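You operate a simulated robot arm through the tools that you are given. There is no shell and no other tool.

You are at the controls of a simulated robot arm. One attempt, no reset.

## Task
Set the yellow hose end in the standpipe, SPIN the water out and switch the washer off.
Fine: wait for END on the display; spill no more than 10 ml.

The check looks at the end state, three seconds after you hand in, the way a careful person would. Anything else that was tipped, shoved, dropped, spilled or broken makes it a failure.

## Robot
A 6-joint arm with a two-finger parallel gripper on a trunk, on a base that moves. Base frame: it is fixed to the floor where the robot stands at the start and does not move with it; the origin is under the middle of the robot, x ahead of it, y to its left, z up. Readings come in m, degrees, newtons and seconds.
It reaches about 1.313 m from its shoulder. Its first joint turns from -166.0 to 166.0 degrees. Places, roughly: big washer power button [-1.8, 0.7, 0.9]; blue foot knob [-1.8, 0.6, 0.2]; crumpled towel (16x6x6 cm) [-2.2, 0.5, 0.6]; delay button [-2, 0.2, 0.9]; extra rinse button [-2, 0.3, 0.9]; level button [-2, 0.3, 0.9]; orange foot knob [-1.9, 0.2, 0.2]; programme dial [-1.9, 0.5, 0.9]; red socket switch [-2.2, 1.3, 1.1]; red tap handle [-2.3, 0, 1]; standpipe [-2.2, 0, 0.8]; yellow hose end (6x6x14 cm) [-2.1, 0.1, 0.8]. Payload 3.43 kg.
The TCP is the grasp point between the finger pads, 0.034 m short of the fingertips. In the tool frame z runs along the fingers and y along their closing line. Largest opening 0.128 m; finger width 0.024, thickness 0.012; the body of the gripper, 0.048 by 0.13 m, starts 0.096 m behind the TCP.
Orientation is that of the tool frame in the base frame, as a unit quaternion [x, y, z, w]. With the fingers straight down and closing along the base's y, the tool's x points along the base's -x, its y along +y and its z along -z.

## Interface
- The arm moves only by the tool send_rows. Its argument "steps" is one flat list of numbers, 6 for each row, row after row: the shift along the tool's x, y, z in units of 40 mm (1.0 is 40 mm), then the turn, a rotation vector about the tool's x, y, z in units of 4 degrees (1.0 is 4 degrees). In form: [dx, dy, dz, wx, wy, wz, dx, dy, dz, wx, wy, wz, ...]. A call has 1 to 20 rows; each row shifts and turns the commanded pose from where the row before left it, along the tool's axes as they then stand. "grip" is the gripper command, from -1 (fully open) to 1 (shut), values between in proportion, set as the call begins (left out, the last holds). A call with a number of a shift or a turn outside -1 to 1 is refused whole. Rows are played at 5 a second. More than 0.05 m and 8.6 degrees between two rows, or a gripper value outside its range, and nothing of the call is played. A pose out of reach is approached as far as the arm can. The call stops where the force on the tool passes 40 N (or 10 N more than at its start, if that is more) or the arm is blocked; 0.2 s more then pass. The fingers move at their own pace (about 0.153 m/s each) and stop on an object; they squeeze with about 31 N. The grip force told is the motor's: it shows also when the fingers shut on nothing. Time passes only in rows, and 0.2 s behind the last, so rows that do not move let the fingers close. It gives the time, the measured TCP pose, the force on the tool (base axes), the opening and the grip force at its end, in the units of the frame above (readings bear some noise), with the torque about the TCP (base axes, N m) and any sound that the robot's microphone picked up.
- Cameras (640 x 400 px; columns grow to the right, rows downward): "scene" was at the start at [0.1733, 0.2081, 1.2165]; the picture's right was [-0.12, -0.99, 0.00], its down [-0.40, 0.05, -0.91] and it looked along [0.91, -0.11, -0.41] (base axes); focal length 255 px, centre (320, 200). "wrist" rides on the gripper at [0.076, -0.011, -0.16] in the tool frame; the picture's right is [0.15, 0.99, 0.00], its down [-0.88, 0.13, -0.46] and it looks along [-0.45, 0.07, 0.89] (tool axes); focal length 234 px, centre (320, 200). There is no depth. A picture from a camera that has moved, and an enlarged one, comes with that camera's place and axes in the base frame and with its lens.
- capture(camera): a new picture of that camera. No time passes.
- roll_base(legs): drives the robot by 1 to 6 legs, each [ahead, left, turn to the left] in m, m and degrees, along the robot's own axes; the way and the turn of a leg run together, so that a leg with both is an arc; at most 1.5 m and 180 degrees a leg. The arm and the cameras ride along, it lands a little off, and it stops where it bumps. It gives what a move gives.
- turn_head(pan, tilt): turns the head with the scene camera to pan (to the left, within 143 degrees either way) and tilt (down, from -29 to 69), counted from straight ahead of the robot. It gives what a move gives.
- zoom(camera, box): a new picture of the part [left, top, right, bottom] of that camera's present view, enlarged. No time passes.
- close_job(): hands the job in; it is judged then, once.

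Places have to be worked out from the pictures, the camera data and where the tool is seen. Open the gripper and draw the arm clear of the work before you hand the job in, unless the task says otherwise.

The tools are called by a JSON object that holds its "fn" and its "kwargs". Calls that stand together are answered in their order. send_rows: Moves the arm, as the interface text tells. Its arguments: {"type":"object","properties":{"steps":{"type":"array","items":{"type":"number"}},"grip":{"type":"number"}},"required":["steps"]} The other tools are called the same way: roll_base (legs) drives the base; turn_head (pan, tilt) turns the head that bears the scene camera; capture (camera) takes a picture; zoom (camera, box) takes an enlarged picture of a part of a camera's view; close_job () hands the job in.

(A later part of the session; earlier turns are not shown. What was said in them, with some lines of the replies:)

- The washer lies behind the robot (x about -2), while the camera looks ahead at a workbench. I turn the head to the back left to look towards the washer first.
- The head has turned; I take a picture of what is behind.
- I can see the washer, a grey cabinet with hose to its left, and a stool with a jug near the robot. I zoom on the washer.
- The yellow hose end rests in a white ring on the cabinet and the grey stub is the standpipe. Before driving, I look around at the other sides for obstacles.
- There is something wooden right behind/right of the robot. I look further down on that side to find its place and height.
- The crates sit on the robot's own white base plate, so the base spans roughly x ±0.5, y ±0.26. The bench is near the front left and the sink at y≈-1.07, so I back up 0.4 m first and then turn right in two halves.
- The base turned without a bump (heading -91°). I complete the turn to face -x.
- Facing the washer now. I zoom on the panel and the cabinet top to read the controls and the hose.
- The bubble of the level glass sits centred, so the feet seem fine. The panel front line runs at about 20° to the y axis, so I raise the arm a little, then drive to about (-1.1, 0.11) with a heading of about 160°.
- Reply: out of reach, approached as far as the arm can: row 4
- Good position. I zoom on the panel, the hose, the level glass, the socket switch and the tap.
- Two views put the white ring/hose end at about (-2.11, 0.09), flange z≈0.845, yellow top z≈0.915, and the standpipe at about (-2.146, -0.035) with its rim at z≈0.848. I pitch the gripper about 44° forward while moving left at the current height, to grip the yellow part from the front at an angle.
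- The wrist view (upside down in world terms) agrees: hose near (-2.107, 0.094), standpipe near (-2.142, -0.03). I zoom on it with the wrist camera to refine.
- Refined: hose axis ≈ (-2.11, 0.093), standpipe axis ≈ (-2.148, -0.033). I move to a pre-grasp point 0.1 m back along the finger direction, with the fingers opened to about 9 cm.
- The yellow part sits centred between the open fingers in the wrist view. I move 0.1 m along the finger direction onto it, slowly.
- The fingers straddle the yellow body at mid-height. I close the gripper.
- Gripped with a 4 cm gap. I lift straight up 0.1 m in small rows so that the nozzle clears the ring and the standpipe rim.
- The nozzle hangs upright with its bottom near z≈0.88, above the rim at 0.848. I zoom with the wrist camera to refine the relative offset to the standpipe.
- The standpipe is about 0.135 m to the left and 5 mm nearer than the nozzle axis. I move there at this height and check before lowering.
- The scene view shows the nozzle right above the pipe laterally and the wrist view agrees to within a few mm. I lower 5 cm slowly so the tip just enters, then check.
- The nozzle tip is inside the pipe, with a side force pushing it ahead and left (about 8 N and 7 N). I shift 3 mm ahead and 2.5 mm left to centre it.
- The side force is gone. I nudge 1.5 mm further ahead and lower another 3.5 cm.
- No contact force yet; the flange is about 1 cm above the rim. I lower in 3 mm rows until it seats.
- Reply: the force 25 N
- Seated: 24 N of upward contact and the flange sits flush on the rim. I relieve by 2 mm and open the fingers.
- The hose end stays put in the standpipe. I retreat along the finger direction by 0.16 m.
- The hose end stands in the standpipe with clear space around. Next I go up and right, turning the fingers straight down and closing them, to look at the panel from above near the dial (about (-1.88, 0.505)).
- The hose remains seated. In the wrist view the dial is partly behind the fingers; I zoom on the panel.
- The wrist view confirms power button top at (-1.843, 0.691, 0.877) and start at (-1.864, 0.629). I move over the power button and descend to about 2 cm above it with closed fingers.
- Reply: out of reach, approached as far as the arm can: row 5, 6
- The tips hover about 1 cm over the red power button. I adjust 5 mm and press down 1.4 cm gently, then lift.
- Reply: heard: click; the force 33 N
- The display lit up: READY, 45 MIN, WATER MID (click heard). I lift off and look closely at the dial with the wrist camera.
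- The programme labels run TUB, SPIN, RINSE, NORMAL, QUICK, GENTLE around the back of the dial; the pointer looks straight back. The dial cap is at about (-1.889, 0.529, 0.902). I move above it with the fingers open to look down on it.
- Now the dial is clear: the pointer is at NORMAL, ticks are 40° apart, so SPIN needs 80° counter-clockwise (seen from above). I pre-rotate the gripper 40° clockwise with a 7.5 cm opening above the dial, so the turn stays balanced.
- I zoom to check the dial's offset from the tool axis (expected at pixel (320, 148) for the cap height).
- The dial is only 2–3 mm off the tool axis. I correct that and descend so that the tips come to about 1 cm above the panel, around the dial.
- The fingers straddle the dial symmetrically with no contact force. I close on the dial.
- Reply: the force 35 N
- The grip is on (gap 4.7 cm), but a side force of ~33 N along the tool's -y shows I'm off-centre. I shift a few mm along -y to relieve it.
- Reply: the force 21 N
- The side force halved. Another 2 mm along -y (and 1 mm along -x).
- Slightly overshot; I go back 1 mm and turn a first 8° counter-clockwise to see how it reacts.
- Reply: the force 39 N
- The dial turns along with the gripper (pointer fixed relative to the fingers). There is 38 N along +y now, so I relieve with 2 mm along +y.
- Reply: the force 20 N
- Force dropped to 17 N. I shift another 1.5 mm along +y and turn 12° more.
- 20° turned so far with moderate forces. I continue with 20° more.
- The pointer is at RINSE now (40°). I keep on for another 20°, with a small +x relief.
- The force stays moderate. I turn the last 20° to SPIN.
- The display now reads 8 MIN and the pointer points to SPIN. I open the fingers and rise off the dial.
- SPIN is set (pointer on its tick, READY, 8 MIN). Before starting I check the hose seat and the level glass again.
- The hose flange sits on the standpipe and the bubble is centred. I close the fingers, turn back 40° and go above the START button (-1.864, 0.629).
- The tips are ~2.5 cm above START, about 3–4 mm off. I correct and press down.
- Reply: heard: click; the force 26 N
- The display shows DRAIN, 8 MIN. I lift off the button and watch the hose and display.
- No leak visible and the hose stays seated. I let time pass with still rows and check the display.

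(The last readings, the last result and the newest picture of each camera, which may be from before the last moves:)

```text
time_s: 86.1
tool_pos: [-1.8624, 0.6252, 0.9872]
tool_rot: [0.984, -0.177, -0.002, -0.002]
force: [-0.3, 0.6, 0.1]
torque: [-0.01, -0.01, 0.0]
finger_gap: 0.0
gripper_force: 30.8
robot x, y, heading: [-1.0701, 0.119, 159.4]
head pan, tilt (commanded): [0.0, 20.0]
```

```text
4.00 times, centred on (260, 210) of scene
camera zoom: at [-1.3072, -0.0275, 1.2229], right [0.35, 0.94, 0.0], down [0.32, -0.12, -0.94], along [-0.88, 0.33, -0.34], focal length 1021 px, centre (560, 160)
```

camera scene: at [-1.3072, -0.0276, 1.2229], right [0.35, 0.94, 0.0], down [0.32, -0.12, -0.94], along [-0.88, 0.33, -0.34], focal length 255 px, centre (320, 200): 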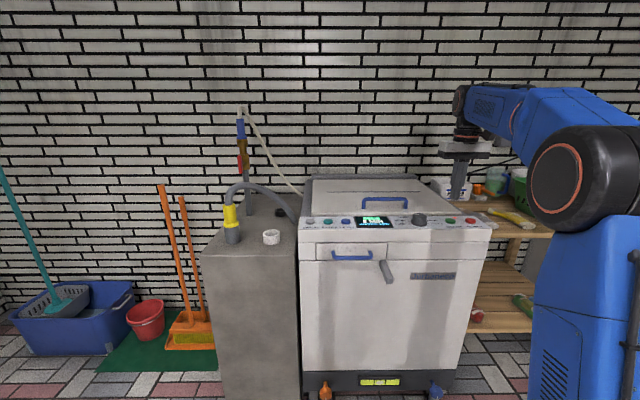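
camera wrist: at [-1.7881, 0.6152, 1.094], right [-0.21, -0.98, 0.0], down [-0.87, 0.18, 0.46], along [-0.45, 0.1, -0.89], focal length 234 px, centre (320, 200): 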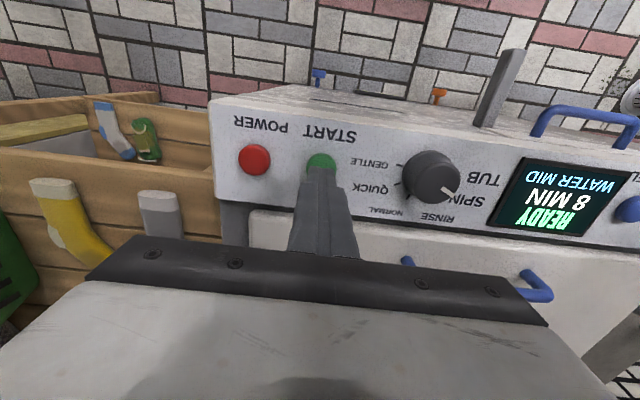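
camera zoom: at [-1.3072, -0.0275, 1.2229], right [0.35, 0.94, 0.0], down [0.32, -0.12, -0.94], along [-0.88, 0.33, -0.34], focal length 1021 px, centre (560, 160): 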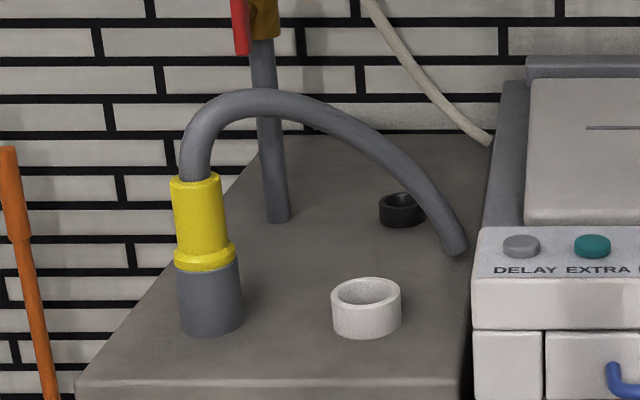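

It is already spinning with 6 MIN left and no spill. I keep waiting.

{"fn": "send_rows", "kwargs": {"steps": [0, 0, 0, 0, 0, 0, 0, 0, 0, 0, 0, 0, 0, 0, 0, 0, 0, 0, 0, 0, 0, 0, 0, 0, 0, 0, 0, 0, 0, 0, 0, 0, 0, 0, 0, 0, 0, 0, 0, 0, 0, 0, 0, 0, 0, 0, 0, 0, 0, 0, 0, 0, 0, 0, 0, 0, 0, 0, 0, 0, 0, 0, 0, 0, 0, 0, 0, 0, 0, 0, 0, 0, 0, 0, 0, 0, 0, 0, 0, 0, 0, 0, 0, 0, 0, 0, 0, 0, 0, 0, 0, 0, 0, 0, 0, 0, 0, 0, 0, 0, 0, 0, 0, 0, 0, 0, 0, 0, 0, 0, 0, 0, 0, 0, 0, 0, 0, 0, 0, 0]}}

{"fn": "zoom", "kwargs": {"camera": "scene", "box": [345, 205, 445, 240]}}

{"fn": "send_rows", "kwargs": {"steps": [0, 0, 0, 0, 0, 0, 0, 0, 0, 0, 0, 0, 0, 0, 0, 0, 0, 0, 0, 0, 0, 0, 0, 0, 0, 0, 0, 0, 0, 0, 0, 0, 0, 0, 0, 0, 0, 0, 0, 0, 0, 0, 0, 0, 0, 0, 0, 0, 0, 0, 0, 0, 0, 0, 0, 0, 0, 0, 0, 0, 0, 0, 0, 0, 0, 0, 0, 0, 0, 0, 0, 0, 0, 0, 0, 0, 0, 0, 0, 0, 0, 0, 0, 0, 0, 0, 0, 0, 0, 0, 0, 0, 0, 0, 0, 0, 0, 0, 0, 0, 0, 0, 0, 0, 0, 0, 0, 0, 0, 0, 0, 0, 0, 0, 0, 0, 0, 0, 0, 0]}}

{"fn": "zoom", "kwargs": {"camera": "scene", "box": [345, 205, 445, 240]}}

```text
time_s: 90.3
tool_pos: [-1.8633, 0.6251, 0.9854]
tool_rot: [0.984, -0.177, -0.003, -0.001]
force: [-0.6, 0.0, -1.2]
torque: [0.0, -0.03, 0.03]
finger_gap: 0.0001
gripper_force: 31.3
robot x, y, heading: [-1.0714, 0.1171, 159.5]
head pan, tilt (commanded): [0.0, 20.0]
```

```text
6.40 times, centred on (395, 222) of scene
camera zoom: at [-1.3072, -0.0275, 1.2229], right [0.35, 0.94, 0.0], down [0.32, -0.12, -0.94], along [-0.88, 0.33, -0.34], focal length 1634 px, centre (-160, 56)
```

zoom: 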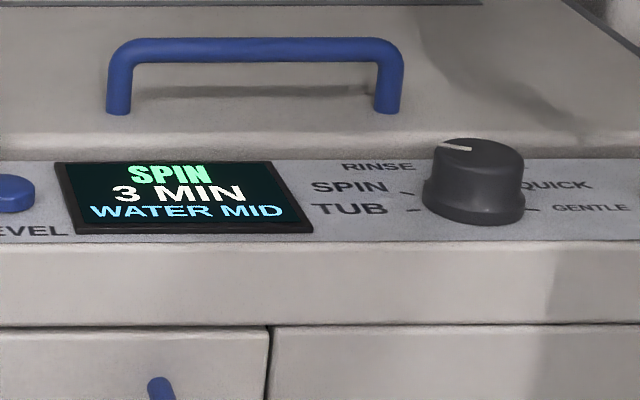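

```text
time_s: 94.5
tool_pos: [-1.863, 0.6262, 0.987]
tool_rot: [0.984, -0.177, -0.003, -0.001]
force: [-0.4, 0.1, -0.2]
torque: [-0.01, -0.02, 0.01]
finger_gap: 0.0001
gripper_force: 31.0
robot x, y, heading: [-1.067, 0.1211, 159.6]
head pan, tilt (commanded): [0.0, 20.0]
```

```text
6.40 times, centred on (395, 222) of scene
camera zoom: at [-1.3072, -0.0275, 1.2229], right [0.35, 0.94, 0.0], down [0.32, -0.12, -0.94], along [-0.88, 0.33, -0.34], focal length 1634 px, centre (-160, 56)
```

zoom: 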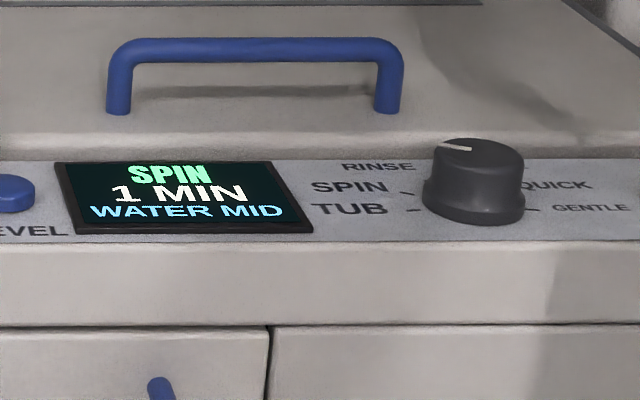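

1 MIN left on SPIN. I wait another few seconds for END.

{"fn": "send_rows", "kwargs": {"steps": [0, 0, 0, 0, 0, 0, 0, 0, 0, 0, 0, 0, 0, 0, 0, 0, 0, 0, 0, 0, 0, 0, 0, 0, 0, 0, 0, 0, 0, 0, 0, 0, 0, 0, 0, 0, 0, 0, 0, 0, 0, 0, 0, 0, 0, 0, 0, 0, 0, 0, 0, 0, 0, 0, 0, 0, 0, 0, 0, 0, 0, 0, 0, 0, 0, 0, 0, 0, 0, 0, 0, 0, 0, 0, 0, 0, 0, 0, 0, 0, 0, 0, 0, 0, 0, 0, 0, 0, 0, 0, 0, 0, 0, 0, 0, 0, 0, 0, 0, 0, 0, 0, 0, 0, 0, 0, 0, 0, 0, 0, 0, 0, 0, 0, 0, 0, 0, 0, 0, 0]}}

{"fn": "zoom", "kwargs": {"camera": "scene", "box": [345, 205, 445, 240]}}

{"fn": "zoom", "kwargs": {"camera": "scene", "box": [200, 160, 320, 260]}}

```text
time_s: 98.7
tool_pos: [-1.8631, 0.6257, 0.9856]
tool_rot: [0.984, -0.177, -0.002, -0.002]
force: [-0.4, 0.0, -0.2]
torque: [-0.02, 0.01, -0.02]
finger_gap: 0.0
gripper_force: 31.3
robot x, y, heading: [-1.0697, 0.1178, 159.6]
head pan, tilt (commanded): [0.0, 20.0]
```

```text
6.40 times, centred on (395, 222) of scene
camera zoom: at [-1.3072, -0.0275, 1.2229], right [0.35, 0.94, 0.0], down [0.32, -0.12, -0.94], along [-0.88, 0.33, -0.34], focal length 1634 px, centre (-160, 56)
```

zoom: 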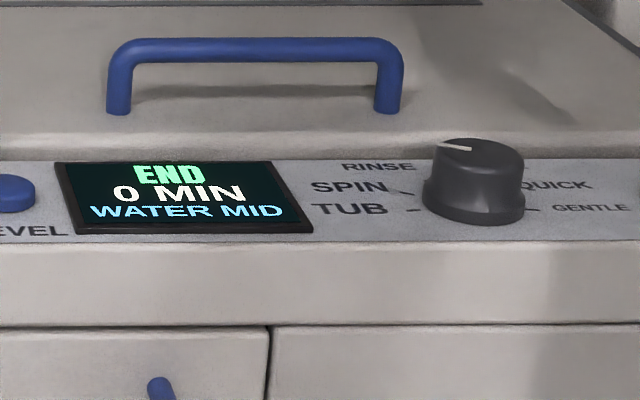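

```text
4.00 times, centred on (260, 210) of scene
camera zoom: at [-1.3072, -0.0275, 1.2229], right [0.35, 0.94, 0.0], down [0.32, -0.12, -0.94], along [-0.88, 0.33, -0.34], focal length 1021 px, centre (560, 160)
```

zoom: 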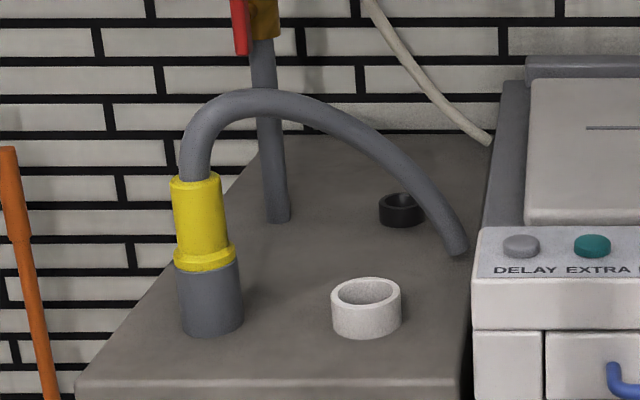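

END is displayed with 0 MIN and everything dry. I move over to POWER and press it once.

{"fn": "send_rows", "kwargs": {"steps": [-0.037, -0.856, 0, 0, 0, 0, -0.037, -0.856, 0, 0, 0, 0, 0, 0, 0.7, 0, 0, 0, 0, 0, 0.6, 0, 0, 0]}}

{"fn": "zoom", "kwargs": {"camera": "scene", "box": [395, 175, 515, 250]}}

```text
time_s: 99.7
tool_pos: [-1.8416, 0.6921, 0.9344]
tool_rot: [0.984, -0.177, -0.003, -0.001]
force: [0.2, -1.0, -0.7]
torque: [0.01, 0.02, -0.03]
finger_gap: 0.0
gripper_force: 30.9
robot x, y, heading: [-1.0683, 0.1178, 159.5]
head pan, tilt (commanded): [0.0, 20.0]
```

```text
5.33 times, centred on (455, 212) of scene
camera zoom: at [-1.3072, -0.0275, 1.2229], right [0.35, 0.94, 0.0], down [0.32, -0.12, -0.94], along [-0.88, 0.33, -0.34], focal length 1362 px, centre (-400, 133)
```

zoom: 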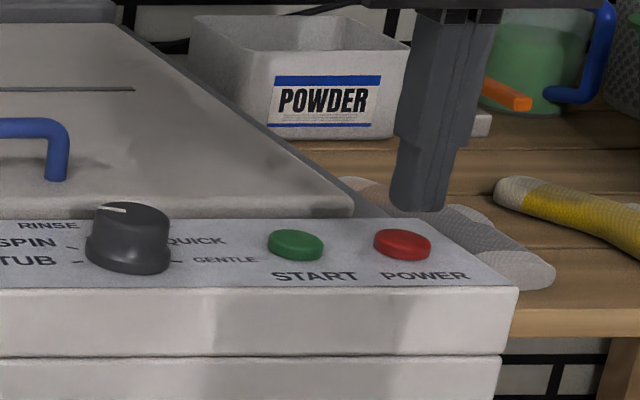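

The tips hover ~2.5 cm over POWER, a few mm to the right; I correct 3 mm left and press.

{"fn": "send_rows", "kwargs": {"steps": [0.03, 0.09, 0, 0, 0, 0, 0, 0, 0.25, 0, 0, 0, 0, 0, 0.2, 0, 0, 0, 0, 0, 0.12, 0, 0, 0, 0, 0, 0.1, 0, 0, 0]}}

{"fn": "zoom", "kwargs": {"camera": "scene", "box": [335, 175, 515, 285]}}

```text
time_s: 100.9
tool_pos: [-1.8417, 0.6883, 0.9086]
tool_rot: [0.984, -0.179, -0.004, -0.002]
force: [0.2, 3.7, 21.5]
torque: [0.09, -0.08, 0.0]
finger_gap: 0.0002
gripper_force: 31.0
robot x, y, heading: [-1.0722, 0.1226, 159.3]
head pan, tilt (commanded): [0.0, 20.0]
heard: click
```

```text
3.56 times, centred on (425, 230) of scene
camera zoom: at [-1.3066, -0.0278, 1.223], right [0.35, 0.94, 0.0], down [0.32, -0.12, -0.94], along [-0.88, 0.33, -0.34], focal length 908 px, centre (-53, 93)
```

zoom: 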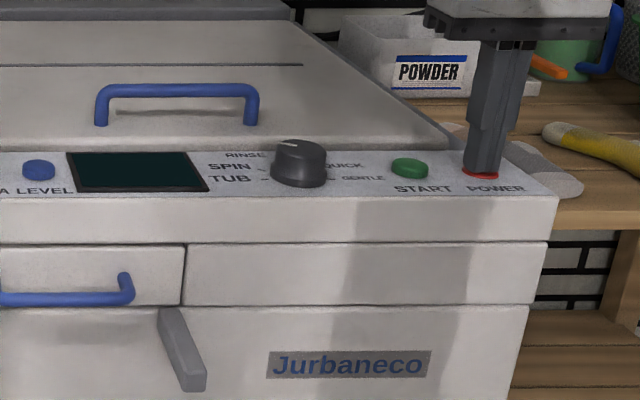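

The display is dark: the washer is off. I lift straight up, draw the arm back from the washer and open the gripper.

{"fn": "send_rows", "kwargs": {"steps": [0, 0, -0.5, 0, 0, 0, 0, 0, -0.75, 0, 0, 0, 0, 0, -0.75, 0, 0, 0, 0, 0, -0.75, 0, 0, 0, 0, 0, -0.75, 0, 0, 0, 0.9, 0, 0, 0, 0, 0, 0.9, 0, 0, 0, 0, 0, 0.9, 0, 0, 0, 0, 0, 0.9, 0, 0, 0, 0, 0, 0.9, 0, 0, 0, 0, 0]}}

{"fn": "send_rows", "kwargs": {"steps": [0, 0, 0, 0, 0, 0, 0, 0, 0, 0, 0, 0, 0, 0, 0, 0, 0, 0, 0, 0, 0, 0, 0, 0], "grip": -1}}

{"fn": "capture", "kwargs": {"camera": "scene"}}

{"fn": "zoom", "kwargs": {"camera": "scene", "box": [200, 160, 500, 290]}}

```text
time_s: 103.1
tool_pos: [-1.6735, 0.6234, 1.0481]
tool_rot: [0.984, -0.177, -0.003, -0.001]
force: [-0.8, -0.6, -0.5]
torque: [-0.02, -0.08, 0.01]
finger_gap: 0.0
gripper_force: 30.3
robot x, y, heading: [-1.0715, 0.118, 159.4]
head pan, tilt (commanded): [0.0, 20.0]
```

```text
time_s: 104.1
tool_pos: [-1.6747, 0.6246, 1.047]
tool_rot: [0.984, -0.177, -0.003, 0.0]
force: [-0.9, 0.4, -0.1]
torque: [0.01, 0.01, -0.02]
finger_gap: 0.128
gripper_force: 0.1
robot x, y, heading: [-1.0688, 0.1219, 159.3]
head pan, tilt (commanded): [0.0, 20.0]
```

```text
taken
camera scene: at [-1.3072, -0.0276, 1.2229], right [0.35, 0.94, 0.0], down [0.32, -0.12, -0.94], along [-0.88, 0.33, -0.34], focal length 255 px, centre (320, 200)
```

scene: 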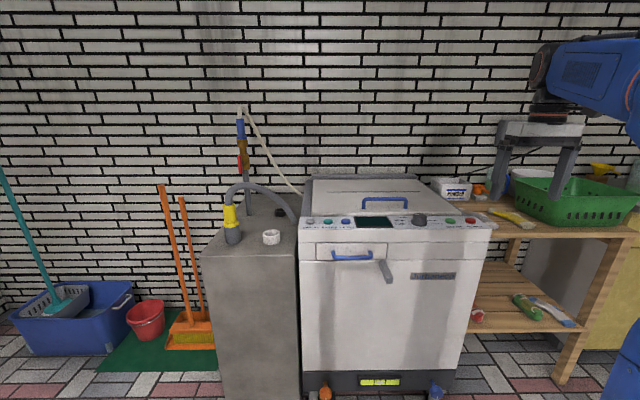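

```text
2.13 times, centred on (350, 225) of scene
camera zoom: at [-1.3072, -0.0276, 1.2229], right [0.35, 0.94, 0.0], down [0.32, -0.12, -0.94], along [-0.88, 0.33, -0.34], focal length 545 px, centre (256, 147)
```

zoom: 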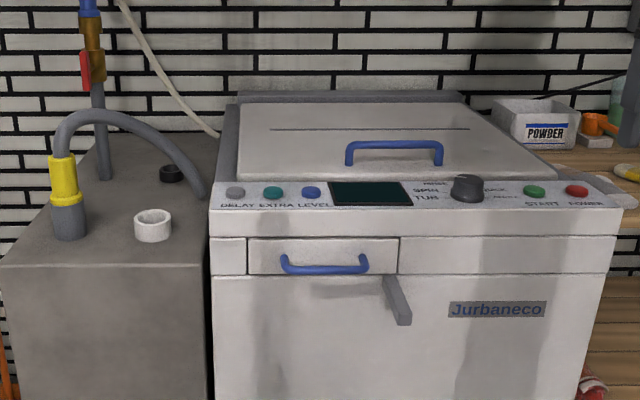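

The hose end sits in the standpipe, the display is off and the gripper is open and clear. I take a quick look at the floor for any spilled water before handing in.

{"fn": "turn_head", "kwargs": {"pan": 0, "tilt": 45}}

{"fn": "capture", "kwargs": {"camera": "scene"}}

```text
time_s: 105.0
tool_pos: [-1.6747, 0.6252, 1.0489]
tool_rot: [0.984, -0.177, -0.002, -0.002]
force: [-0.2, -0.7, 0.7]
torque: [0.02, 0.01, -0.03]
finger_gap: 0.1278
gripper_force: 0.1
robot x, y, heading: [-1.067, 0.1171, 159.4]
head pan, tilt (commanded): [0.0, 45.0]
```

```text
taken
camera scene: at [-1.2962, -0.0317, 1.1843], right [0.35, 0.94, 0.0], down [0.66, -0.25, -0.71], along [-0.66, 0.25, -0.71], focal length 255 px, centre (320, 200)
```

scene: 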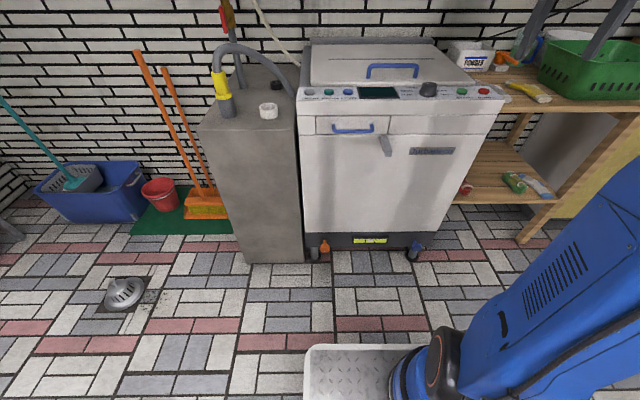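

The floor is dry, the hose is in the standpipe, the washer ran to END and is switched off, and the arm is clear with open fingers. I hand the job in.

{"fn": "close_job", "kwargs": {}}

```text
The job is handed in.
```

The job is done and handed in. The check's result isn't shown to me.

- **Hose:** the yellow hose end stands in the standpipe with its flange on the rim. It stayed put through the whole run.
- **Spin:** I set the dial to SPIN and pressed START. The washer drained and spun until the display showed END, 0 MIN.
- **Power:** I pressed POWER once after END, and the display went dark.
- **Spills:** I saw no water on the cabinet or the floor in the last pictures, and nothing was tipped or moved.

The gripper is open and the arm is drawn back from the washer.
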